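You operate a simulated robot arm through the tools that you are given. There is no shell and no other tool. Be economical: measure what you need, move in short steps, check, and stop when the job is done.

The job below is to be done with a simulated two-armed robot. You get a single attempt, and the scene is never put back.

TASK
Part the stuck beakers and pour juice into each to about its line.
Fine: hold the orange beaker while the other hand draws the green one out; stand that on the serving board. Pour from the orange jug and stand it back. Spill no more than 8 ml a pour. Drop, tip, chip, crush or break nothing, tools too; let no finger or arm be pinched, struck or weighed down. Set down upright: beaker, jug.

Only the result counts: the job must be done as asked and must still hold three seconds after the hand-in. Knocking over, shifting, dropping, spilling or breaking anything else fails it.

THE ROBOT
Two 7-joint arms with two-finger parallel grippers on one trunk, on a base that drives. Base frame: it is fixed to the floor where the robot stands at the start and does not move with it; the origin is under the middle of the robot, x ahead of it, y to its left, z up. Readings come in mm, rad, newtons and seconds.
The left shoulder is at the start at [31, 101, 1241], the right one opposite. Each reaches about 627 mm from its shoulder. Places, roughly: cup (8x8x9 cm) [600, 800, 1200]; jug [750, 1000, 1250]; top of the serving board [500, -400, 900]. Payload 2.4 kg a hand.
The TCP of each hand is the grasp point between the finger pads, 24 mm short of the fingertips. In the tool frame z runs along the fingers and y along their closing line. Largest opening 68 mm; finger width 17, thickness 10; the body of the gripper, 40 by 70 mm, starts 41 mm behind the TCP.
Orientation is that of the tool frame in the base frame, as a unit quaternion [x, y, z, w]. With the fingers straight down and closing along the base's y, the tool's x points along the base's -x, its y along +y and its z along -z.

THE INTERFACE
- The arms move only by the tool arm_command. It takes "left_targets", "right_targets" or both (then of equal length, played together; a hand with none holds still); each is a list of rows, each a list of 6 numbers: the shift along the base's x, y, z in units of 150 mm (1.0 is 150 mm), then the turn, a rotation vector about the base's x, y, z in units of 45 degrees (1.0 is 45 degrees). In form: [[x, y, z, wx, wy, wz], ...]. A call has 1 to 10 rows; each row is the pose to reach, as a shift and turn from the pose commanded when the call began. "left_hand" and "right_hand" are, for a hand that has rows, the closure, from 0 (fully open) to 1 (shut), set as the call begins (left out, the last holds). A call with a number of a shift or a turn outside -1 to 1 is refused whole. Rows are played at 5 a second. More than 50 mm and 0.15 rad between two rows, or a gripper value outside its range, and nothing of the call is played. A pose out of reach is approached as far as the arm can. The call stops where the force on the tool passes 40 N (or 10 N more than at its start, if that is more) or the arm is blocked; 0.2 s more then pass. Each finger travels about 72 mm/s and halts on what it meets, pressing with about 29 N; the grip force reading is that of the motor and also rises with nothing between the fingers. The clock runs only during rows and for 0.2 s after the last one: add rows that repeat a pose to give the fingers time. The reply holds the time, the measured pose of the TCP, the force on the tool along the base axes, the opening and the grip force, in the units named above and with some noise, with the torque about the TCP (base axes, N m) and any sound that the robot's microphone picked up, and new pictures: "views" is both (left out), scene, wrist or none (wrist: the cameras of the hands that moved).
- Cameras (640 x 400 px; columns grow to the right, rows downward): "scene" is now at [114.5, -17.4, 1422]; the picture's right is [-0.19, -0.98, 0.00], its down [-0.36, 0.07, -0.93] and it looks along [0.91, -0.18, -0.37] (base axes); focal length 214 px, centre (320, 200). "left" rides on the left gripper at [84, -11, -75] in its tool frame; the picture's right is [0.13, 0.99, 0.00], its down [-0.60, 0.08, -0.79] and it looks along [-0.79, 0.10, 0.61] (tool axes); focal length 251 px, centre (320, 200). "right" rides on the right gripper at [84, 11, -75] in its tool frame; the picture's right is [-0.13, 0.99, 0.00], its down [-0.60, -0.08, -0.79] and it looks along [-0.79, -0.10, 0.61] (tool axes); focal length 251 px, centre (320, 200). There is no depth. A picture from a camera that has moved, and an enlarged one, comes with that camera's place and axes in the base frame and with its lens.
- raise_lower(by): slides the trunk up (or, below 0, down) by that many mm; the arms and the scene camera ride with it, the base frame stays. It gives what a move gives, with no picture.
- base_move(legs): drives the robot by 1 to 6 legs, each [ahead, left, turn to the left] in mm, mm and rad, along the robot's own axes; the way and the turn of a leg run together, so that a leg with both is an arc; at most 1500 mm and 3.142 rad a leg. The arms and the cameras ride along, it lands a little off, and it stops where it bumps. It gives what a move gives, and a new picture of the scene camera.
- pan_tilt(pan, tilt): turns the head with the scene camera to pan (to the left, within 1.501 rad either way) and tilt (down, from -0.506 to 1.204), counted from straight ahead of the robot. It gives what a move gives, and a new picture of the scene camera.
- zoom(camera, box): a new picture of the part [left, top, right, bottom] of that camera's present view, enlarged. No time passes.
- sign_off(): hands the job in; it is judged then, once.

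Work in short steps. Places have to be worked out from the pictures, the camera data and where the tool is seen: move nearer, look again, correct. Check each grasp and each placing, and mend what went wrong. You have 120 turns and 260 pictures in all, those below and enlarged ones among them. Open the grippers and draw the arms clear of the work before you hand the job in, unless the task says otherwise; then end with one line.

The tools are called after "Emit:" as name(argument=value, ...) on one line, values as JSON. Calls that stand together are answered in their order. arm_command: Moves the arms, as the interface text tells. Its arguments: {"type":"object","properties":{"left_targets":{"type":"array"},"left_hand":{"type":"number"},"right_targets":{"type":"array"},"right_hand":{"type":"number"},"views":{"type":"string","enum":["both","scene","wrist","none"]}},"required":[]} The other tools are called the same way: raise_lower (by) slides the trunk up or down; base_move (legs) drives the base; pan_tilt (pan, tilt) turns the head that bears the scene camera; zoom (camera, box) takes an enlarged picture of a part of a camera's view; sign_off () hands the job in.

At the start:

```text
clock: 0.0
left_tool_pos: [312.0, 96.6, 1389.1]
left_tcp_rot: [-0.002, 1.0, -0.001, 0.0]
left_contact_force: [0.0, -0.2, 0.0]
left_moment: [-0.01, -0.04, 0.04]
left_grip_width: 68.3
left_grasp_force: 0.1
right_tool_pos: [318.6, -200.5, 1339.5]
right_tcp_rot: [0.0, 1.0, 0.0, 0.001]
right_contact_force: [-0.2, 0.6, -0.6]
right_moment: [0.02, -0.01, -0.02]
right_grip_width: 68.0
right_grasp_force: 0.0
trunk travel left (down, up): [-454.0, 395.0]
robot x, y, heading: [2.1, 0.9, 0.005]
head pan, tilt: [-0.19, 0.377]
```

scene: 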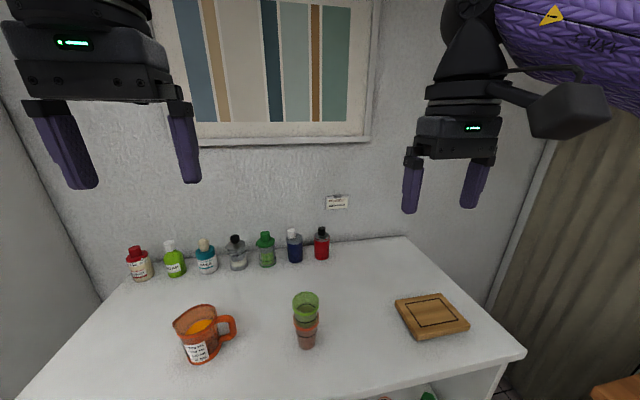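
right: 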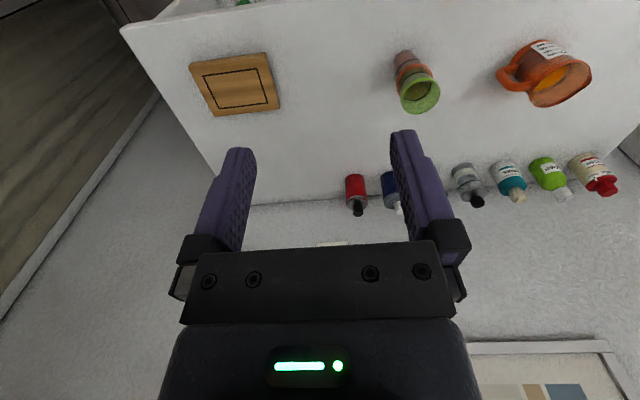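
left: 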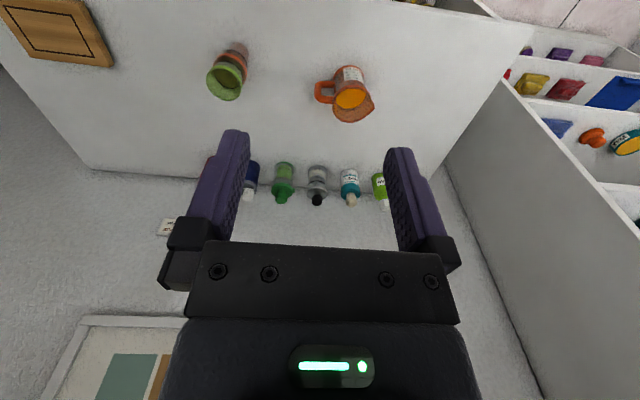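

The beakers, jug and board all sit on the counter ahead of me, and the listed cup and jug places don't match the pictures. I'll enlarge the key parts to measure them.

Emit:
zoom(camera="scene", box=[260, 280, 356, 360])

Emit:
zoom(camera="scene", box=[150, 290, 270, 370])

Emit:
zoom(camera="scene", box=[380, 280, 480, 345])

Emit:
zoom(camera="scene", box=[316, 185, 356, 215])

```text
5.00 times, centred on (308, 320) of scene
camera zoom: at [114.5, -17.4, 1422.0], right [-0.19, -0.98, 0.0], down [-0.36, 0.07, -0.93], along [0.91, -0.18, -0.37], focal length 1072 px, centre (380, -400)
```

zoom: 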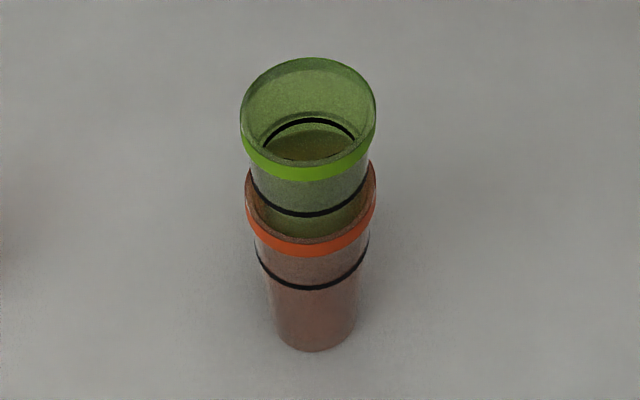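

```text
5.00 times, centred on (210, 330) of scene
camera zoom: at [114.5, -17.4, 1422.0], right [-0.19, -0.98, 0.0], down [-0.36, 0.07, -0.93], along [0.91, -0.18, -0.37], focal length 1072 px, centre (870, -450)
```

zoom: 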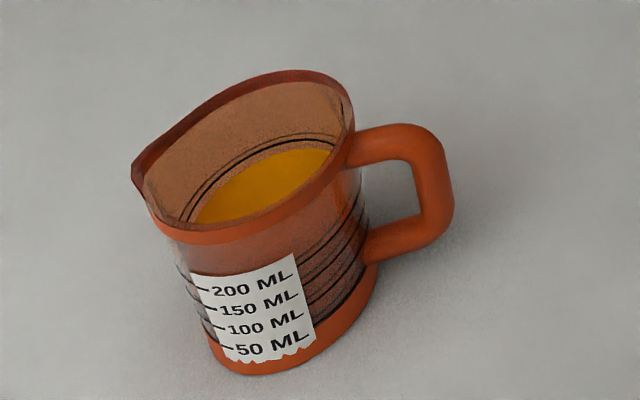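

```text
6.15 times, centred on (430, 312) of scene
camera zoom: at [114.5, -17.4, 1422.0], right [-0.19, -0.98, 0.0], down [-0.36, 0.07, -0.93], along [0.91, -0.18, -0.37], focal length 1320 px, centre (-357, -492)
```

zoom: 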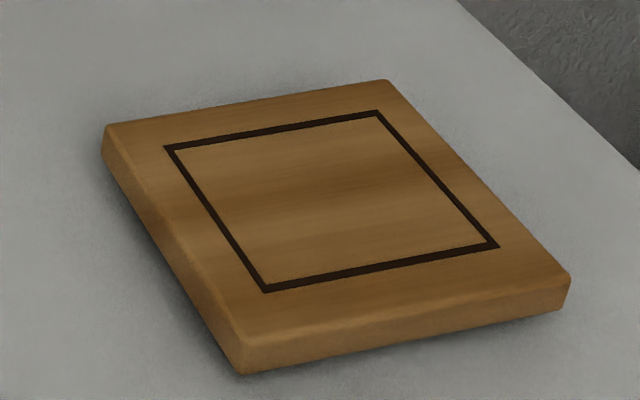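

```text
13.33 times, centred on (336, 200) of scene
camera zoom: at [114.5, -17.4, 1422.0], right [-0.19, -0.98, 0.0], down [-0.36, 0.07, -0.93], along [0.91, -0.18, -0.37], focal length 2860 px, centre (107, 200)
```

zoom: 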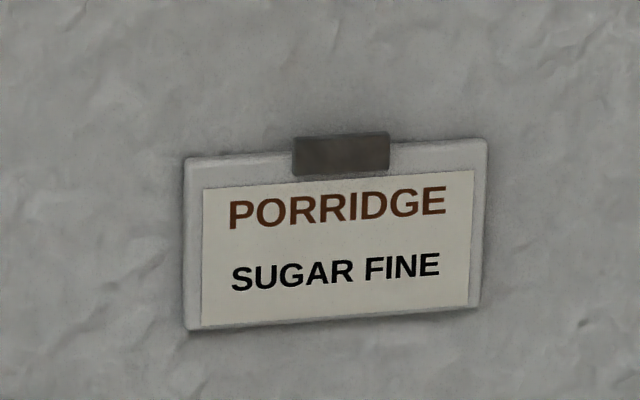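

The stack stands at about (487,-56), with the table near z=880, the orange rim near 958 and the green rim near 1017. The jug is at about (520,193), with its handle towards -Y at about (520,122,937). I'll lower the trunk before turning the hands inward.

Emit:
raise_lower(by=-150)

Emit:
arm_command(left_targets=[[0, 0.06, 0, 0, 0, 0.17], [0, 0.12, 0, 0, 0, 0.34], [0, 0.18, 0, 0, 0, 0.51], [0, 0.24, 0, 0, 0, 0.68], [0, 0.3, 0, 0, 0, 0.85], [0, 0.35, 0, 0, 0, 1.0]], right_targets=[[0, -0.06, 0, 0, 0, -0.17], [0, -0.12, 0, 0, 0, -0.34], [0, -0.18, 0, 0, 0, -0.51], [0, -0.24, 0, 0, 0, -0.68], [0, -0.3, 0, 0, 0, -0.85], [0, -0.35, 0, 0, 0, -1.0]], views="scene")

```text
clock: 1.8
left_tool_pos: [312.1, 95.4, 1240.2]
left_tcp_rot: [-0.001, 1.0, -0.002, 0.001]
left_contact_force: [-0.3, 0.3, -0.7]
left_moment: [0.0, 0.03, -0.03]
left_grip_width: 68.1
left_grasp_force: 0.0
right_tool_pos: [318.1, -200.6, 1189.5]
right_tcp_rot: [0.0, 1.0, 0.0, 0.0]
right_contact_force: [-0.1, 0.5, 0.3]
right_moment: [0.02, 0.03, -0.05]
right_grip_width: 68.0
right_grasp_force: 0.1
trunk travel left (down, up): [-304.0, 545.0]
robot x, y, heading: [2.5, -1.1, -0.007]
head pan, tilt: [-0.19, 0.377]
```

```text
clock: 3.1
left_tool_pos: [312.1, 148.1, 1238.0]
left_tcp_rot: [-0.385, 0.923, 0.001, 0.001]
left_contact_force: [0.5, 0.6, 0.2]
left_moment: [-0.02, 0.02, 0.0]
left_grip_width: 68.2
left_grasp_force: 0.1
right_tool_pos: [318.2, -251.1, 1189.3]
right_tcp_rot: [0.384, 0.923, -0.001, 0.0]
right_contact_force: [0.8, 0.6, -0.3]
right_moment: [0.0, -0.02, 0.01]
right_grip_width: 68.2
right_grasp_force: 0.0
trunk travel left (down, up): [-304.0, 545.0]
robot x, y, heading: [-1.9, -2.0, 0.001]
head pan, tilt: [-0.19, 0.377]
camera scene: at [137.5, -17.4, 1270.8], right [-0.19, -0.98, 0.0], down [-0.36, 0.07, -0.93], along [0.91, -0.18, -0.37], focal length 214 px, centre (320, 200)
```

scene: 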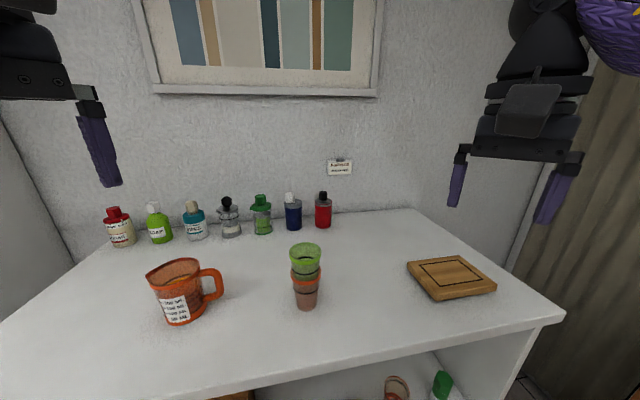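

Both hands are turning cleanly, and the stack position agrees from the new viewpoint. I'll finish the yaw to ±90°.

Emit:
arm_command(left_targets=[[0, 0.06, 0, 0, 0, 0.17], [0, 0.12, 0, 0, 0, 0.34], [0, 0.18, 0, 0, 0, 0.51], [0, 0.24, 0, 0, 0, 0.68], [0, 0.3, 0, 0, 0, 0.85], [0, 0.35, 0, 0, 0, 1.0]], right_targets=[[0, -0.06, 0, 0, 0, -0.17], [0, -0.12, 0, 0, 0, -0.34], [0, -0.18, 0, 0, 0, -0.51], [0, -0.24, 0, 0, 0, -0.68], [0, -0.3, 0, 0, 0, -0.85], [0, -0.35, 0, 0, 0, -1.0]], views="none")

Emit:
arm_command(left_targets=[[0.1, 0, -0.1, -0.16, 0, 0], [0.2, 0, -0.2, -0.32, 0, 0], [0.3, 0, -0.3, -0.48, 0, 0], [0.4, 0, -0.4, -0.64, 0, 0], [0.5, 0, -0.5, -0.78, 0, 0]], right_targets=[[0.1, 0, -0.1, 0.16, 0, 0], [0.2, 0, -0.2, 0.32, 0, 0], [0.3, 0, -0.3, 0.48, 0, 0], [0.4, 0, -0.4, 0.64, 0, 0], [0.5, 0, -0.5, 0.78, 0, 0]], views="scene")

```text
clock: 4.5
left_tool_pos: [313.1, 199.7, 1239.7]
left_tcp_rot: [0.709, -0.705, 0.0, 0.0]
left_contact_force: [-0.3, 0.3, 0.0]
left_moment: [-0.02, -0.01, 0.03]
left_grip_width: 68.1
left_grasp_force: 0.1
right_tool_pos: [318.2, -306.3, 1189.4]
right_tcp_rot: [0.709, 0.706, 0.001, 0.0]
right_contact_force: [0.6, -0.5, 0.3]
right_moment: [0.01, 0.03, -0.02]
right_grip_width: 67.9
right_grasp_force: 0.1
trunk travel left (down, up): [-304.0, 545.0]
robot x, y, heading: [-1.4, -0.8, 0.002]
head pan, tilt: [-0.19, 0.377]
```

```text
clock: 5.8
left_tool_pos: [385.9, 198.8, 1165.7]
left_tcp_rot: [0.675, -0.673, 0.214, 0.214]
left_contact_force: [-0.4, -0.3, -0.3]
left_moment: [0.01, 0.03, -0.03]
left_grip_width: 68.2
left_grasp_force: 0.2
right_tool_pos: [394.3, -306.7, 1114.1]
right_tcp_rot: [0.675, 0.673, 0.213, -0.214]
right_contact_force: [-0.4, -0.7, 0.2]
right_moment: [0.0, -0.02, -0.03]
right_grip_width: 68.3
right_grasp_force: 0.1
trunk travel left (down, up): [-304.0, 545.0]
robot x, y, heading: [0.2, -5.6, -0.0]
head pan, tilt: [-0.19, 0.377]
camera scene: at [137.9, -17.3, 1270.7], right [-0.19, -0.98, 0.0], down [-0.36, 0.07, -0.93], along [0.91, -0.18, -0.37], focal length 214 px, centre (320, 200)
```

scene: 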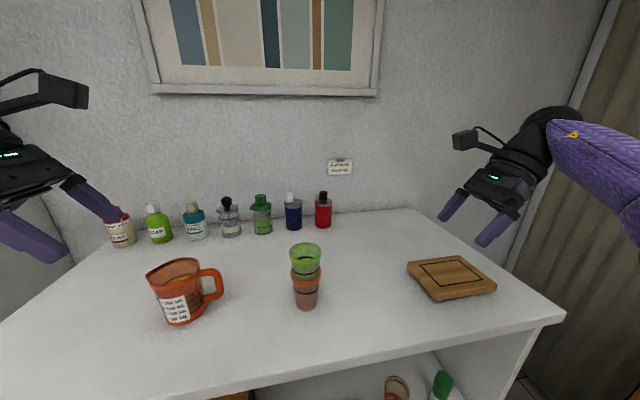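

The left hand can't come straight from +Y because the jug is in the way. I'll yaw it a further 45° so it approaches diagonally from the front left, and tilt the right hand to 20° below horizontal.

Emit:
arm_command(left_targets=[[0, -0.05, -0.05, 0, 0, 0.17], [0, -0.1, -0.1, 0, 0, 0.34], [0, -0.15, -0.15, 0, 0, 0.51], [0, -0.2, -0.2, 0, 0, 0.68], [0, -0.25, -0.25, 0, 0, 0.85], [0, -0.3, -0.3, 0, 0, 1.0]], right_targets=[[0.1, 0, -0.08, 0.14, 0, 0], [0.2, 0, -0.16, 0.28, 0, 0], [0.3, 0, -0.24, 0.42, 0, 0], [0.4, 0, -0.32, 0.56, 0, 0], [0.5, 0, -0.4, 0.7, 0, 0], [0.6, 0, -0.5, 0.78, 0, 0]], views="none")

Emit:
arm_command(left_targets=[[0, -0.06, -0.1, -0.11, -0.11, 0], [0, -0.12, -0.2, -0.22, -0.22, 0], [0, -0.18, -0.3, -0.33, -0.33, 0], [0, -0.24, -0.4, -0.44, -0.44, 0], [0, -0.3, -0.5, -0.55, -0.55, 0]], views="both")

```text
clock: 7.2
left_tool_pos: [388.6, 151.6, 1122.0]
left_tcp_rot: [0.868, -0.398, 0.269, 0.124]
left_contact_force: [0.1, 1.3, -0.6]
left_moment: [0.01, 0.05, -0.03]
left_grip_width: 68.3
left_grasp_force: 0.1
left hand out of reach, approached as far as the arm can: row 6
right_tool_pos: [432.3, -262.4, 1027.0]
right_tcp_rot: [0.581, 0.578, 0.404, -0.406]
right_contact_force: [0.3, 0.6, -0.2]
right_moment: [0.01, -0.01, 0.06]
right_grip_width: 68.0
right_grasp_force: 0.1
right hand out of reach, approached as far as the arm can: row 1, 2, 3, 4, 5, 6
trunk travel left (down, up): [-304.0, 545.0]
robot x, y, heading: [-3.1, -0.4, 0.001]
head pan, tilt: [-0.19, 0.377]
```

```text
clock: 8.3
left_tool_pos: [397.3, 120.6, 1051.4]
left_tcp_rot: [0.742, -0.351, 0.526, 0.221]
left_contact_force: [0.2, 0.8, 0.2]
left_moment: [-0.01, -0.02, 0.02]
left_grip_width: 67.9
left_grasp_force: 0.0
left hand out of reach, approached as far as the arm can: row 4, 5
right_tool_pos: [430.7, -261.6, 1028.0]
right_tcp_rot: [0.58, 0.578, 0.405, -0.406]
right_contact_force: [1.0, 0.3, -0.3]
right_moment: [0.0, -0.01, -0.03]
right_grip_width: 68.1
right_grasp_force: 0.1
trunk travel left (down, up): [-304.0, 545.0]
robot x, y, heading: [-1.8, -0.7, -0.0]
head pan, tilt: [-0.19, 0.377]
camera scene: at [137.6, -17.3, 1270.8], right [-0.19, -0.98, 0.0], down [-0.36, 0.07, -0.93], along [0.91, -0.18, -0.37], focal length 214 px, centre (320, 200)
camera left: at [374.9, 155.0, 1156.8], right [-0.72, -0.69, 0.08], down [-0.68, 0.68, -0.29], along [0.15, -0.26, -0.95], focal length 251 px, centre (320, 200)
```

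scene: 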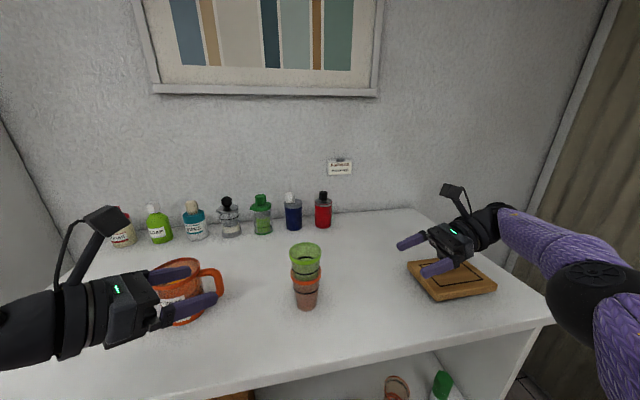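
left: 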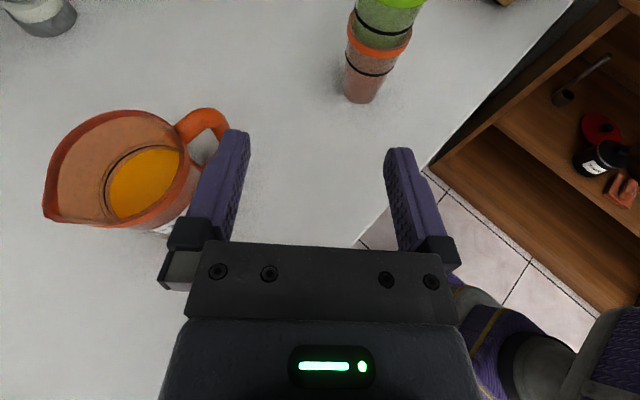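

Both hands have the right orientation, but the arms are near their reach limit. I'll drive the base 80 mm forward; the hands are above everything on the counter.

Emit:
base_move(legs=[[80, 0, 0]])

```text
clock: 9.4
left_tool_pos: [474.0, 123.6, 1052.0]
left_tcp_rot: [0.743, -0.35, 0.526, 0.22]
left_contact_force: [0.0, -0.4, -0.5]
left_moment: [-0.02, -0.01, 0.01]
left_grip_width: 68.0
left_grasp_force: 0.1
right_tool_pos: [508.2, -261.2, 1027.8]
right_tcp_rot: [0.58, 0.579, 0.404, -0.407]
right_contact_force: [0.2, -0.3, 0.2]
right_moment: [-0.01, -0.04, 0.02]
right_grip_width: 68.2
right_grasp_force: 0.0
trunk travel left (down, up): [-304.0, 545.0]
robot x, y, heading: [77.6, 1.0, 0.0]
head pan, tilt: [-0.19, 0.377]
camera scene: at [215.5, -16.9, 1270.7], right [-0.19, -0.98, 0.0], down [-0.36, 0.07, -0.93], along [0.91, -0.17, -0.37], focal length 214 px, centre (320, 200)
```

scene: 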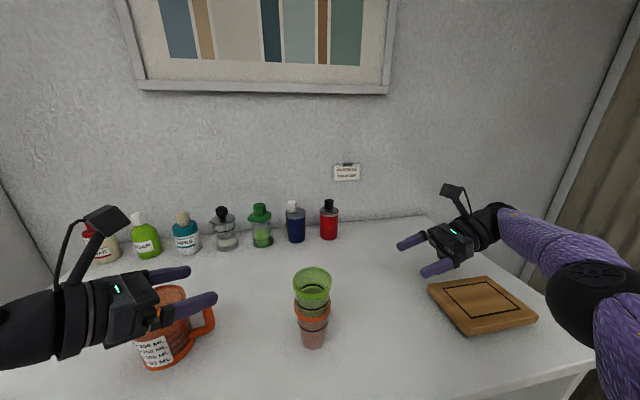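

The base moved cleanly. I'll enlarge the stack for a refined fix and pull the left hand back and right, clear of the jug, at its present height.

Emit:
zoom(camera="scene", box=[264, 260, 360, 356])

Emit:
arm_command(left_targets=[[-0.2, -0.15, 0, 0, 0, 0], [-0.4, -0.35, 0, 0, 0, 0], [-0.5, -0.6, 0, 0, 0, 0], [-0.5, -0.6, 0, 0, 0, 0]], views="both")

```text
4.17 times, centred on (312, 308) of scene
camera zoom: at [215.5, -16.9, 1270.7], right [-0.19, -0.98, 0.0], down [-0.36, 0.07, -0.93], along [0.91, -0.17, -0.37], focal length 894 px, centre (353, -250)
```

zoom: 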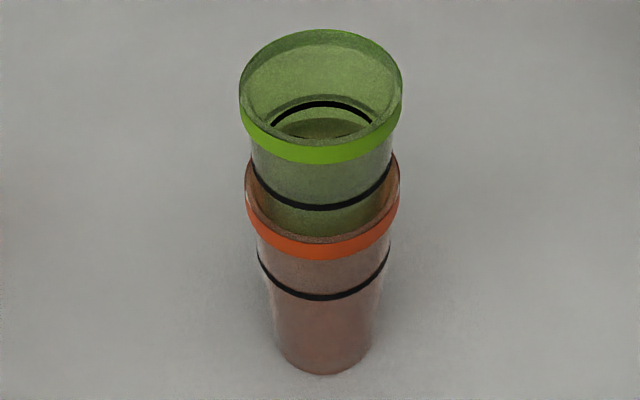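

```text
clock: 10.4
left_tool_pos: [467.0, 123.2, 1055.2]
left_tcp_rot: [0.743, -0.351, 0.525, 0.221]
left_contact_force: [0.9, -0.6, 0.1]
left_moment: [0.01, 0.02, -0.01]
left_grip_width: 68.0
left_grasp_force: 0.0
left hand out of reach, approached as far as the arm can: row 1, 2, 3, 4
right_tool_pos: [508.8, -261.0, 1028.9]
right_tcp_rot: [0.58, 0.579, 0.405, -0.406]
right_contact_force: [-1.3, 0.6, 0.4]
right_moment: [0.0, 0.0, -0.01]
right_grip_width: 67.7
right_grasp_force: 0.1
trunk travel left (down, up): [-304.0, 545.0]
robot x, y, heading: [77.2, 2.4, -0.006]
head pan, tilt: [-0.19, 0.377]
camera scene: at [215.0, -16.8, 1270.8], right [-0.19, -0.98, 0.0], down [-0.36, 0.07, -0.93], along [0.91, -0.17, -0.37], focal length 214 px, centre (320, 200)
camera left: at [445.7, 157.7, 1161.0], right [-0.72, -0.69, 0.08], down [-0.68, 0.68, -0.29], along [0.14, -0.26, -0.95], focal length 251 px, centre (320, 200)
```

scene: 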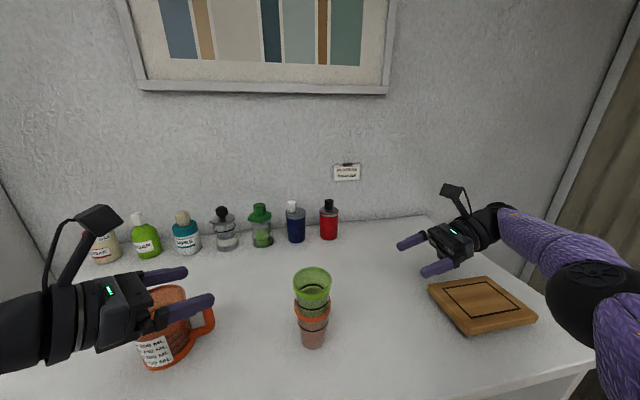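
left: 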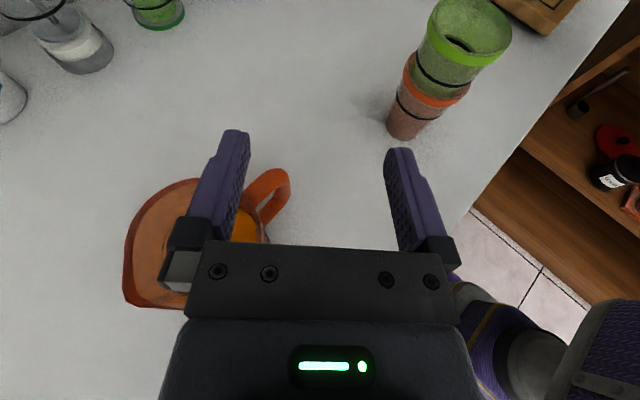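

This left pose is limited by joints, not distance. I'll return the left hand to its easy inward yaw and turn the whole base about 27° left instead, so the left hand comes in diagonally and clear of the jug. I'm raising the trunk first for clearance.

Emit:
raise_lower(by=110)

Emit:
arm_command(left_targets=[[0, 0, 0, 0, 0, -0.16], [0, 0, 0, 0, 0, -0.32], [0, 0, 0, 0, 0, -0.48], [0, 0, 0, 0, 0, -0.64], [0, 0, 0, 0, 0, -0.8], [0, 0, 0, 0, 0, -0.93], [0, 0, 0, 0, 0, -0.93]], views="none")

Emit:
base_move(legs=[[0, -273, 0], [38, 0, 0], [0, 0, 0.46]])

```text
clock: 11.8
left_tool_pos: [464.4, 122.2, 1168.1]
left_tcp_rot: [0.744, -0.35, 0.526, 0.218]
left_contact_force: [0.3, 0.1, 0.5]
left_moment: [0.03, 0.02, 0.01]
left_grip_width: 68.2
left_grasp_force: 0.1
right_tool_pos: [500.1, -261.2, 1153.2]
right_tcp_rot: [0.573, 0.586, 0.416, -0.394]
right_contact_force: [1.2, -0.4, -0.8]
right_moment: [0.01, 0.01, 0.0]
right_grip_width: 67.9
right_grasp_force: 0.0
trunk travel left (down, up): [-414.0, 435.0]
robot x, y, heading: [77.4, 2.6, 0.001]
head pan, tilt: [-0.19, 0.377]
```

```text
clock: 13.4
left_tool_pos: [465.6, 122.1, 1168.5]
left_tcp_rot: [-0.569, 0.593, -0.412, -0.393]
left_contact_force: [0.2, -0.2, -0.1]
left_moment: [-0.01, -0.02, 0.03]
left_grip_width: 68.1
left_grasp_force: 0.1
right_tool_pos: [500.4, -261.6, 1152.8]
right_tcp_rot: [0.572, 0.587, 0.415, -0.395]
right_contact_force: [0.6, -0.3, -0.4]
right_moment: [0.0, -0.01, -0.01]
right_grip_width: 67.7
right_grasp_force: 0.1
trunk travel left (down, up): [-414.0, 435.0]
robot x, y, heading: [78.5, -3.2, -0.001]
head pan, tilt: [-0.19, 0.377]
```

```text
clock: 17.1
left_tool_pos: [406.3, 10.5, 1168.8]
left_tcp_rot: [0.691, -0.446, 0.491, 0.287]
left_contact_force: [0.1, 0.4, 0.0]
left_moment: [0.02, -0.02, -0.03]
left_grip_width: 68.1
left_grasp_force: 0.0
right_tool_pos: [612.3, -316.5, 1154.2]
right_tcp_rot: [0.422, 0.703, 0.313, -0.48]
right_contact_force: [0.2, -0.2, 0.5]
right_moment: [-0.02, 0.03, 0.02]
right_grip_width: 67.9
right_grasp_force: 0.0
trunk travel left (down, up): [-414.0, 435.0]
robot x, y, heading: [118.5, -274.7, 0.47]
head pan, tilt: [-0.19, 0.377]
camera scene: at [230.2, -233.5, 1381.8], right [0.27, -0.96, 0.0], down [-0.35, -0.1, -0.93], along [0.89, 0.26, -0.37], focal length 214 px, centre (320, 200)
```

scene: 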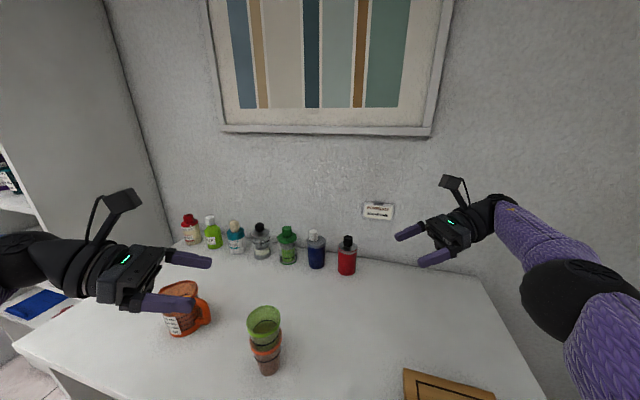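

Both hands are now in good orientation for the diagonal approach. I'll lower the trunk again and aim the head at the work.

Emit:
raise_lower(by=-110)

Emit:
pan_tilt(pan=-0.05, tilt=0.7)

Emit:
zoom(camera="scene", box=[220, 160, 380, 260])

```text
clock: 18.6
left_tool_pos: [406.5, 10.5, 1058.3]
left_tcp_rot: [0.69, -0.445, 0.493, 0.287]
left_contact_force: [-0.9, 0.2, 0.4]
left_moment: [-0.04, 0.0, 0.03]
left_grip_width: 67.9
left_grasp_force: 0.0
right_tool_pos: [611.5, -316.5, 1043.9]
right_tcp_rot: [0.422, 0.703, 0.313, -0.48]
right_contact_force: [0.7, 0.1, 0.3]
right_moment: [-0.01, -0.03, -0.02]
right_grip_width: 68.0
right_grasp_force: 0.0
trunk travel left (down, up): [-304.0, 545.0]
robot x, y, heading: [115.6, -273.4, 0.471]
head pan, tilt: [-0.19, 0.377]
```

```text
clock: 19.4
left_tool_pos: [406.8, 10.7, 1056.8]
left_tcp_rot: [0.691, -0.445, 0.492, 0.286]
left_contact_force: [0.9, -0.3, 0.7]
left_moment: [-0.03, -0.01, -0.01]
left_grip_width: 67.9
left_grasp_force: 0.0
right_tool_pos: [610.9, -316.6, 1045.3]
right_tcp_rot: [0.421, 0.703, 0.312, -0.48]
right_contact_force: [0.1, -0.1, -0.7]
right_moment: [-0.01, 0.0, 0.03]
right_grip_width: 68.2
right_grasp_force: 0.0
trunk travel left (down, up): [-304.0, 545.0]
robot x, y, heading: [115.2, -274.3, 0.464]
head pan, tilt: [-0.051, 0.7]
camera scene: at [234.8, -216.5, 1241.9], right [0.41, -0.91, 0.0], down [-0.59, -0.26, -0.77], along [0.7, 0.31, -0.64], focal length 214 px, centre (320, 200)
```

scene: 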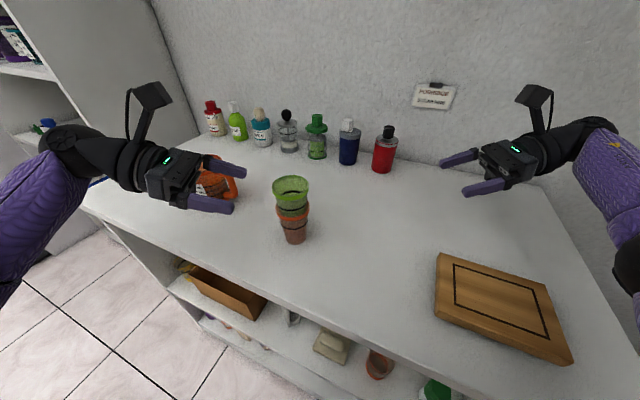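

```text
4.00 times, centred on (300, 210) of scene
camera zoom: at [234.8, -216.5, 1241.9], right [0.41, -0.91, 0.0], down [-0.59, -0.26, -0.77], along [0.7, 0.31, -0.64], focal length 858 px, centre (400, 160)
```

zoom: 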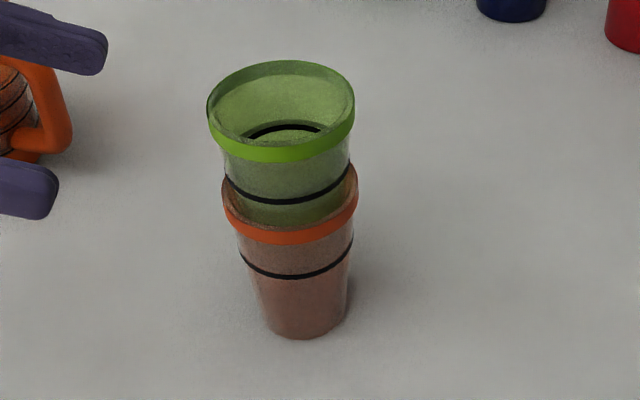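

Triangulating from these views puts the stack axis at about (491,-54), the orange rim at about 960 and the green rim at about 1017. I'll bring the left hand to a pre-grasp about 90 mm short of the orange beaker, flattening its tilt, and start the right hand towards its own pre-grasp.

Emit:
arm_command(left_targets=[[0.15, 0.05, 0, -0.05, -0.03, 0], [0.29, 0.1, -0.1, -0.1, -0.05, 0], [0.29, 0.1, -0.3, -0.158, -0.08, 0], [0.29, 0.1, -0.5, -0.158, -0.08, 0], [0.29, 0.1, -0.7, -0.158, -0.08, 0], [0.29, 0.1, -0.9, -0.158, -0.08, 0], [0.29, 0.1, -0.9, -0.158, -0.08, 0]], right_targets=[[-0.1, 0.2, 0, 0, 0, 0], [-0.2, 0.4, 0, 0, 0, 0], [-0.3, 0.6, 0, 0, 0, 0], [-0.4, 0.8, 0, 0, 0, 0], [-0.5, 0.95, 0, 0, 0, 0], [-0.54, 1.0, 0, 0, 0, 0], [-0.54, 1.0, 0, 0, 0, 0]], views="both")

```text
clock: 20.8
left_tool_pos: [449.8, 27.5, 932.2]
left_tcp_rot: [0.651, -0.422, 0.548, 0.313]
left_contact_force: [-3.0, 0.2, 10.4]
left_moment: [0.37, 0.48, 0.05]
left_grip_width: 68.1
left_grasp_force: 0.1
right_tool_pos: [531.5, -167.8, 1045.5]
right_tcp_rot: [0.421, 0.703, 0.313, -0.48]
right_contact_force: [-0.6, 0.0, 0.6]
right_moment: [-0.03, -0.01, 0.0]
right_grip_width: 68.0
right_grasp_force: 0.0
trunk travel left (down, up): [-304.0, 545.0]
robot x, y, heading: [118.0, -271.3, 0.466]
head pan, tilt: [-0.051, 0.7]
stopped in row 7 (left hand): the force on the tool passed its limit at 54 N (the readings are from after the stop); the commanded pose is now the measured one
camera scene: at [233.9, -216.8, 1242.1], right [0.41, -0.91, 0.0], down [-0.59, -0.26, -0.77], along [0.7, 0.31, -0.64], focal length 214 px, centre (320, 200)
camera right: at [556.1, -200.1, 1149.9], right [0.91, 0.41, -0.09], down [0.37, -0.88, -0.3], along [-0.2, 0.24, -0.95], focal length 251 px, centre (320, 200)
camera left: at [429.8, 78.7, 1030.8], right [-0.88, -0.47, 0.07], down [-0.45, 0.78, -0.43], along [0.15, -0.41, -0.9], focal length 251 px, centre (320, 200)
```

scene: 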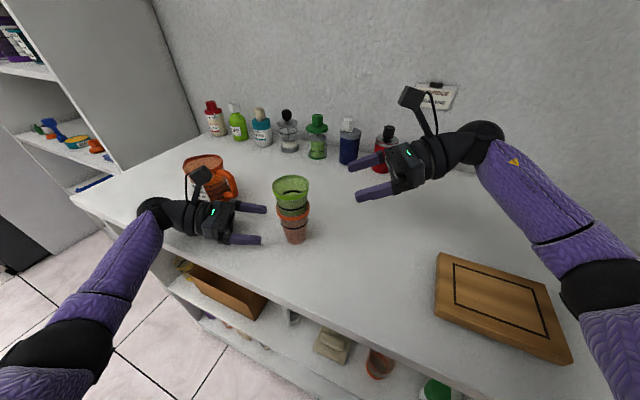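
right: 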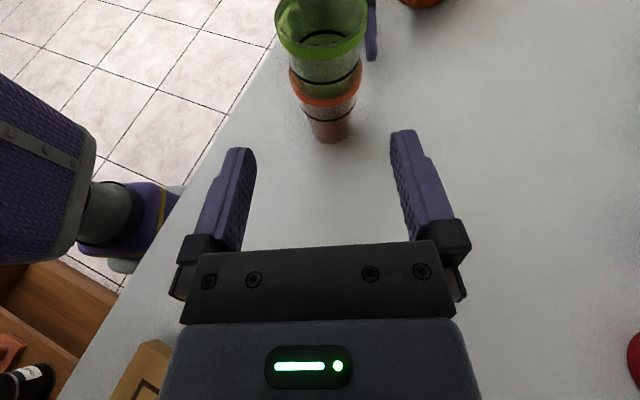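
left: 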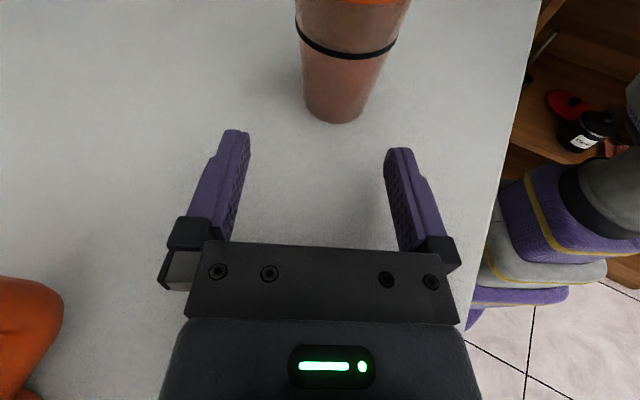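

The left hand stopped at z=932 on light contact. Re-triangulating from all the views puts the table at about z=900 and the stack at about (477,-55), with the orange rim near 974 and the green rim near 1029. I'll lift off, raise the trunk so the forearm clears the table edge, and check.

Emit:
arm_command(left_targets=[[0, 0, 0.15, 0, 0, 0], [-0.07, 0, 0.25, 0, 0, 0]], views="none")

Emit:
raise_lower(by=100)

Emit:
arm_command(left_targets=[[0, 0, -0.2, 0.04, 0.02, 0], [0, 0, -0.4, 0.08, 0.04, 0], [0, 0, -0.54, 0.1, 0.05, 0], [0, 0, -0.54, 0.1, 0.05, 0]], views="both")

```text
clock: 21.4
left_tool_pos: [440.8, 25.0, 969.6]
left_tcp_rot: [0.653, -0.422, 0.546, 0.312]
left_contact_force: [0.3, 0.4, -0.1]
left_moment: [0.02, 0.01, 0.0]
left_grip_width: 67.9
left_grasp_force: 0.0
right_tool_pos: [530.9, -166.7, 1044.3]
right_tcp_rot: [0.421, 0.703, 0.313, -0.48]
right_contact_force: [0.0, 0.0, 0.1]
right_moment: [-0.04, 0.01, 0.02]
right_grip_width: 68.1
right_grasp_force: 0.0
trunk travel left (down, up): [-304.0, 545.0]
robot x, y, heading: [114.6, -271.9, 0.47]
head pan, tilt: [-0.051, 0.7]
```

```text
clock: 22.8
left_tool_pos: [441.8, 27.3, 1068.3]
left_tcp_rot: [0.652, -0.423, 0.546, 0.314]
left_contact_force: [0.6, 0.3, 0.5]
left_moment: [-0.01, -0.03, 0.0]
left_grip_width: 68.2
left_grasp_force: 0.1
right_tool_pos: [529.9, -166.0, 1142.6]
right_tcp_rot: [0.422, 0.703, 0.313, -0.48]
right_contact_force: [0.7, -0.1, 1.1]
right_moment: [0.01, -0.01, -0.02]
right_grip_width: 68.1
right_grasp_force: 0.0
trunk travel left (down, up): [-404.0, 445.0]
robot x, y, heading: [115.6, -274.4, 0.471]
head pan, tilt: [-0.051, 0.7]
```

```text
clock: 23.8
left_tool_pos: [440.5, 26.3, 986.3]
left_tcp_rot: [0.674, -0.437, 0.516, 0.296]
left_contact_force: [0.1, -0.6, 0.1]
left_moment: [0.0, 0.0, -0.03]
left_grip_width: 68.1
left_grasp_force: 0.1
right_tool_pos: [531.1, -166.8, 1144.1]
right_tcp_rot: [0.422, 0.703, 0.313, -0.48]
right_contact_force: [-0.1, 0.3, -0.9]
right_moment: [0.01, -0.02, 0.02]
right_grip_width: 67.6
right_grasp_force: 0.0
trunk travel left (down, up): [-404.0, 445.0]
robot x, y, heading: [113.5, -272.0, 0.468]
head pan, tilt: [-0.051, 0.7]
camera scene: at [219.7, -223.9, 1342.8], right [0.41, -0.91, 0.0], down [-0.59, -0.26, -0.76], along [0.7, 0.31, -0.64], focal length 214 px, centre (320, 200)
camera left: at [424.1, 69.9, 1088.8], right [-0.88, -0.48, 0.07], down [-0.47, 0.81, -0.35], along [0.11, -0.34, -0.93], focal length 251 px, centre (320, 200)
```

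scene: 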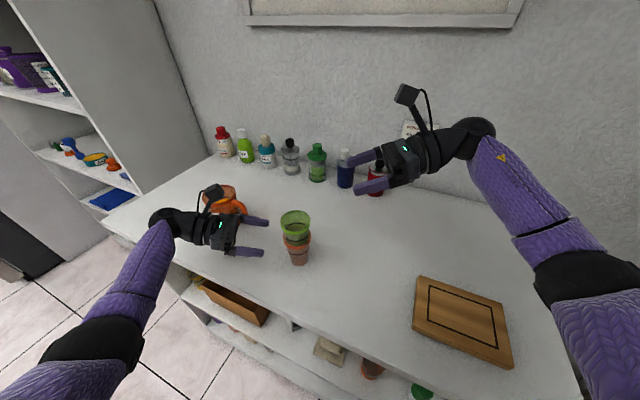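
left: 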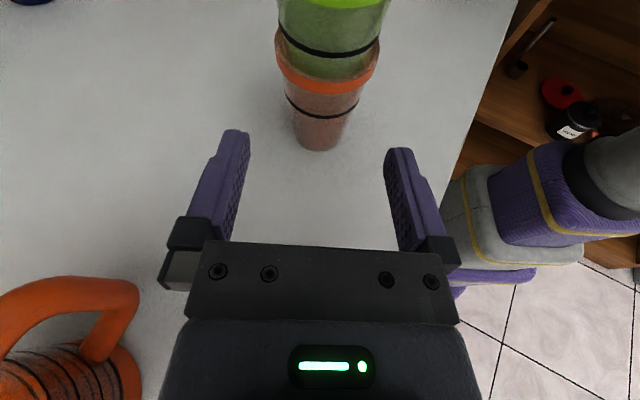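

The hand's tilt is about 17°, and the beaker sits about 5 mm to the robot's side of its midline. I'll shift to suit and lower to z≈940, stopping short of the beaker.

Emit:
arm_command(left_targets=[[-0.035, 0, -0.1, 0, 0, 0], [-0.035, 0, -0.2, 0, 0, 0], [-0.035, 0, -0.3, 0, 0, 0], [-0.035, 0, -0.3, 0, 0, 0]], views="both")

```text
clock: 24.8
left_tool_pos: [435.0, 25.0, 942.0]
left_tcp_rot: [0.674, -0.438, 0.516, 0.295]
left_contact_force: [0.4, 0.6, 0.6]
left_moment: [0.01, -0.01, 0.01]
left_grip_width: 67.8
left_grasp_force: 0.1
right_tool_pos: [530.7, -166.7, 1143.9]
right_tcp_rot: [0.421, 0.703, 0.312, -0.48]
right_contact_force: [0.2, -0.3, -0.2]
right_moment: [-0.02, 0.0, -0.02]
right_grip_width: 68.2
right_grasp_force: 0.1
trunk travel left (down, up): [-404.0, 445.0]
robot x, y, heading: [118.0, -276.1, 0.471]
head pan, tilt: [-0.051, 0.7]
camera scene: at [219.7, -223.9, 1342.8], right [0.41, -0.91, 0.0], down [-0.59, -0.26, -0.76], along [0.7, 0.31, -0.64], focal length 214 px, centre (320, 200)
camera left: at [418.6, 69.7, 1044.7], right [-0.88, -0.48, 0.07], down [-0.47, 0.81, -0.35], along [0.11, -0.34, -0.93], focal length 251 px, centre (320, 200)
```

scene: 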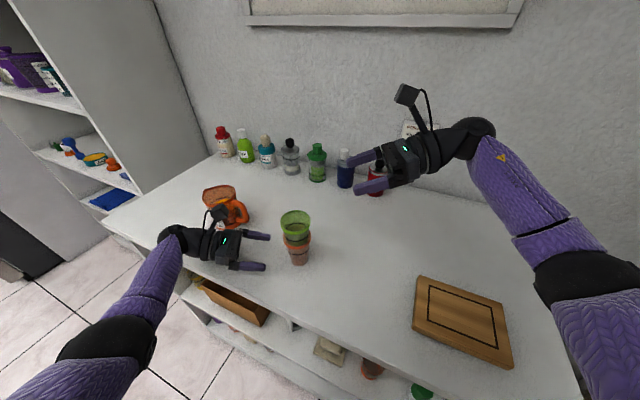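
left: 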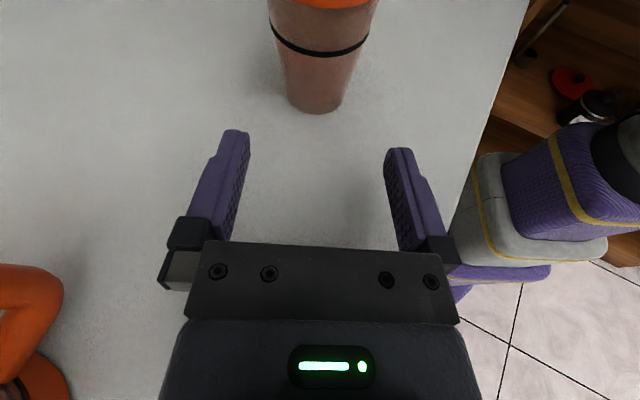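

The beaker is now centred on the fingers, with its axis at about (476.5,-53.5), 89 mm ahead. I'll advance 77 mm horizontally with the fingers open.

Emit:
arm_command(left_targets=[[0.06, -0.115, 0, 0, 0, 0], [0.12, -0.23, 0, 0, 0, 0], [0.18, -0.345, 0, 0, 0, 0], [0.235, -0.457, 0, 0, 0, 0], [0.235, -0.457, 0, 0, 0, 0]], views="both")

Emit:
zoom(camera="scene", box=[220, 180, 360, 280])

```text
clock: 25.9
left_tool_pos: [468.5, -44.2, 942.5]
left_tcp_rot: [0.674, -0.437, 0.517, 0.295]
left_contact_force: [-0.3, 1.0, 0.0]
left_moment: [-0.02, 0.01, 0.0]
left_grip_width: 67.9
left_grasp_force: 0.0
right_tool_pos: [530.9, -165.6, 1145.4]
right_tcp_rot: [0.422, 0.703, 0.313, -0.48]
right_contact_force: [-0.2, -0.1, 0.3]
right_moment: [0.01, -0.01, 0.05]
right_grip_width: 67.8
right_grasp_force: 0.1
trunk travel left (down, up): [-404.0, 445.0]
robot x, y, heading: [117.1, -273.2, 0.468]
head pan, tilt: [-0.051, 0.7]
camera scene: at [219.7, -223.9, 1342.8], right [0.41, -0.91, 0.0], down [-0.59, -0.26, -0.76], along [0.7, 0.31, -0.64], focal length 214 px, centre (320, 200)
camera left: at [451.9, -0.5, 1045.3], right [-0.88, -0.48, 0.07], down [-0.47, 0.81, -0.35], along [0.11, -0.34, -0.93], focal length 251 px, centre (320, 200)
```

scene: 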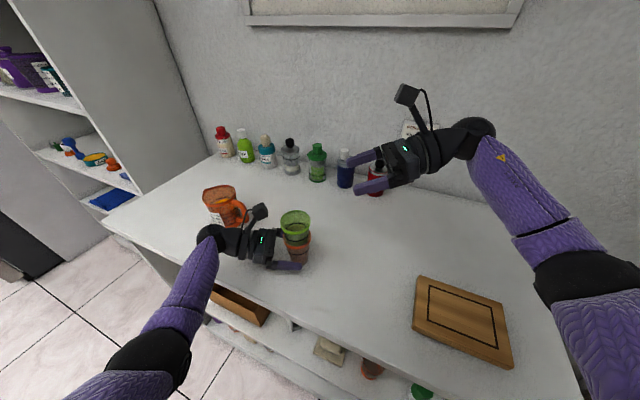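
left: 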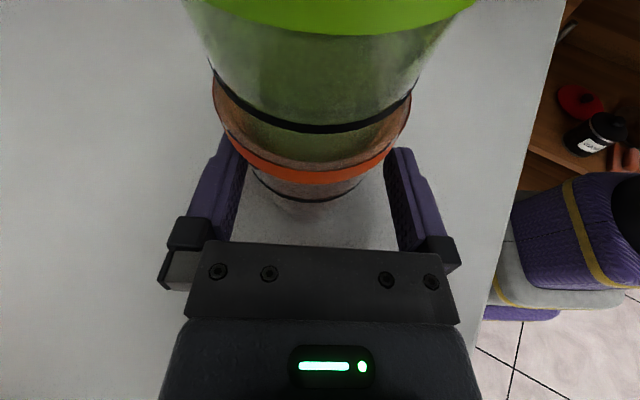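

```text
4.00 times, centred on (290, 230) of scene
camera zoom: at [219.7, -223.9, 1342.8], right [0.41, -0.91, 0.0], down [-0.59, -0.26, -0.76], along [0.7, 0.31, -0.64], focal length 858 px, centre (440, 80)
```

zoom: 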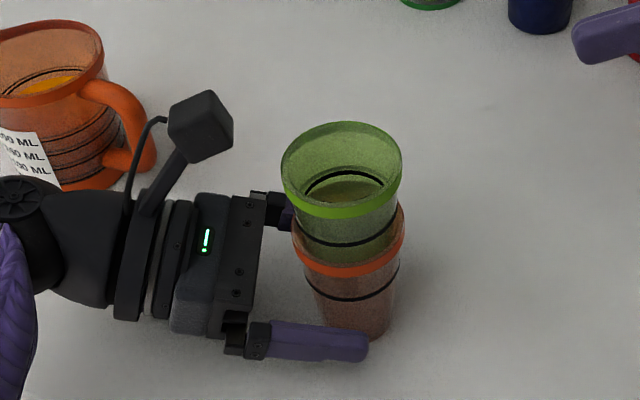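

The fingers straddle the orange beaker below its rim, well centred. I'll close partway and watch the width and force.

Emit:
arm_command(left_targets=[[0, 0, 0, 0, 0, 0], [0, 0, 0, 0, 0, 0], [0, 0, 0, 0, 0, 0]], left_hand=0.3, views="wrist")

```text
clock: 26.8
left_tool_pos: [467.6, -45.1, 942.6]
left_tcp_rot: [0.674, -0.437, 0.517, 0.295]
left_contact_force: [-0.6, -0.3, -0.5]
left_moment: [-0.04, -0.02, -0.02]
left_grip_width: 50.4
left_grasp_force: 28.4
right_tool_pos: [531.6, -166.7, 1143.3]
right_tcp_rot: [0.422, 0.703, 0.313, -0.48]
right_contact_force: [0.4, 0.0, -0.6]
right_moment: [0.02, -0.02, 0.02]
right_grip_width: 68.1
right_grasp_force: 0.0
trunk travel left (down, up): [-404.0, 445.0]
robot x, y, heading: [115.6, -272.4, 0.472]
head pan, tilt: [-0.051, 0.7]
camera left: at [451.8, -0.3, 1045.3], right [-0.88, -0.48, 0.07], down [-0.47, 0.81, -0.35], along [0.11, -0.34, -0.93], focal length 251 px, centre (320, 200)
```

left: 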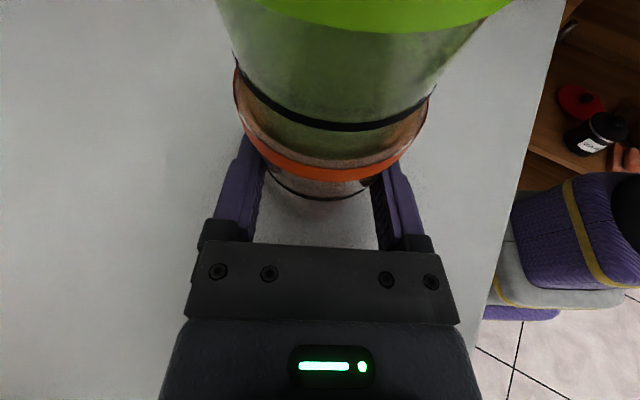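

The orange beaker is held at 50 mm width and 28 N. I'll bring the right hand to its pre-grasp beside the green beaker at z≈1003, 90 mm back.

Emit:
arm_command(right_targets=[[-0.125, 0.21, -0.2, 0, 0, 0], [-0.125, 0.21, -0.4, 0, 0, 0], [-0.125, 0.21, -0.6, 0, 0, 0], [-0.125, 0.21, -0.8, 0, 0, 0], [-0.125, 0.21, -0.94, 0, 0, 0], [-0.125, 0.21, -0.94, 0, 0, 0]], views="both")

Emit:
zoom(camera="scene", box=[230, 170, 390, 270])

```text
clock: 28.1
left_tool_pos: [467.7, -44.8, 942.3]
left_tcp_rot: [0.675, -0.437, 0.516, 0.295]
left_contact_force: [-0.5, -0.4, 0.2]
left_moment: [-0.01, 0.01, -0.03]
left_grip_width: 50.2
left_grasp_force: 28.9
right_tool_pos: [510.1, -136.0, 1002.5]
right_tcp_rot: [0.421, 0.703, 0.313, -0.48]
right_contact_force: [-0.7, -0.5, -0.1]
right_moment: [-0.03, -0.03, 0.0]
right_grip_width: 67.9
right_grasp_force: 0.1
trunk travel left (down, up): [-404.0, 445.0]
robot x, y, heading: [115.2, -271.1, 0.468]
head pan, tilt: [-0.051, 0.7]
camera scene: at [219.7, -223.9, 1342.8], right [0.41, -0.91, 0.0], down [-0.59, -0.26, -0.76], along [0.7, 0.31, -0.64], focal length 214 px, centre (320, 200)
camera right: at [537.2, -168.9, 1108.3], right [0.91, 0.41, -0.09], down [0.37, -0.88, -0.3], along [-0.2, 0.24, -0.95], focal length 251 px, centre (320, 200)
```

scene: 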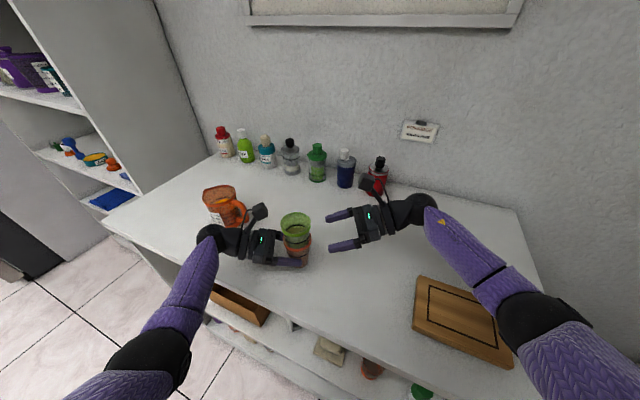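
right: 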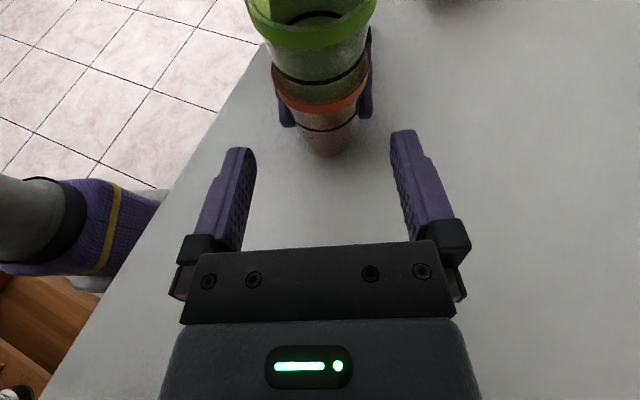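

```text
4.00 times, centred on (310, 220) of scene
camera zoom: at [219.7, -223.9, 1342.8], right [0.41, -0.91, 0.0], down [-0.59, -0.26, -0.76], along [0.7, 0.31, -0.64], focal length 858 px, centre (360, 120)
```

zoom: 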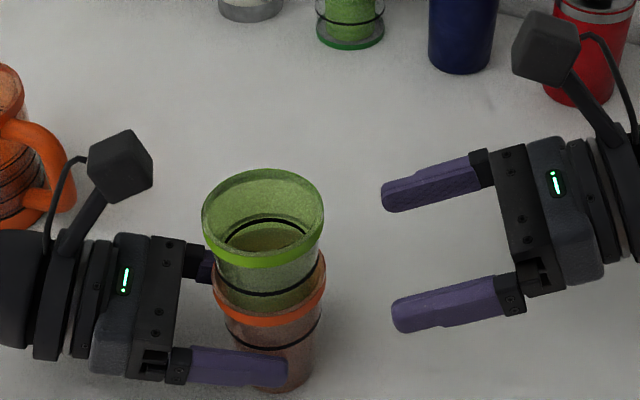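

The right hand is aligned with the green beaker to within about 2 mm. I'll advance 70 mm.

Emit:
arm_command(right_targets=[[-0.048, 0.106, 0, 0, 0, 0], [-0.096, 0.212, 0, 0, 0, 0], [-0.144, 0.318, 0, 0, 0, 0], [-0.192, 0.425, 0, 0, 0, 0], [-0.192, 0.425, 0, 0, 0, 0]], views="both")

Emit:
zoom(camera="scene", box=[230, 170, 390, 270])

```text
clock: 29.4
left_tool_pos: [467.9, -43.9, 941.6]
left_tcp_rot: [0.675, -0.437, 0.516, 0.295]
left_contact_force: [0.5, 0.1, 0.4]
left_moment: [-0.03, -0.01, 0.0]
left_grip_width: 50.3
left_grasp_force: 29.1
right_tool_pos: [481.7, -70.5, 1003.6]
right_tcp_rot: [0.421, 0.703, 0.312, -0.48]
right_contact_force: [-0.5, 0.2, -0.7]
right_moment: [0.0, 0.02, 0.03]
right_grip_width: 68.0
right_grasp_force: 0.1
trunk travel left (down, up): [-404.0, 445.0]
robot x, y, heading: [113.3, -270.4, 0.471]
head pan, tilt: [-0.051, 0.7]
camera scene: at [219.7, -223.9, 1342.7], right [0.41, -0.91, 0.0], down [-0.59, -0.26, -0.76], along [0.7, 0.31, -0.64], focal length 214 px, centre (320, 200)
camera right: at [508.1, -104.3, 1109.3], right [0.91, 0.41, -0.09], down [0.37, -0.88, -0.3], along [-0.2, 0.24, -0.95], focal length 251 px, centre (320, 200)
```

scene: 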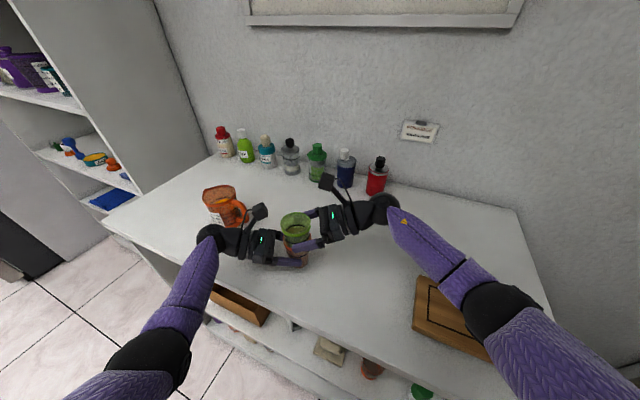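
right: 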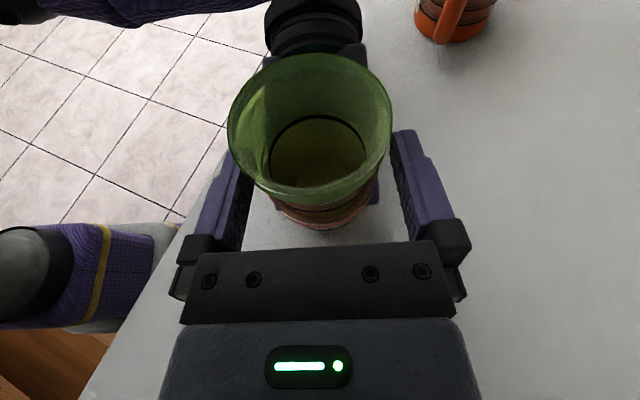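

```text
4.00 times, centred on (310, 220) of scene
camera zoom: at [219.7, -223.9, 1342.7], right [0.41, -0.91, 0.0], down [-0.59, -0.26, -0.76], along [0.7, 0.31, -0.64], focal length 858 px, centre (360, 120)
```

zoom: 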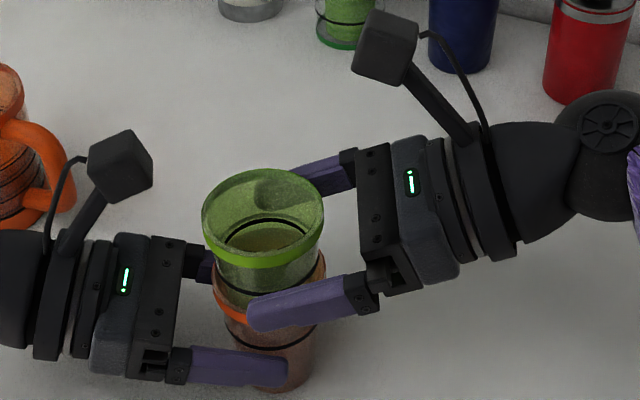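

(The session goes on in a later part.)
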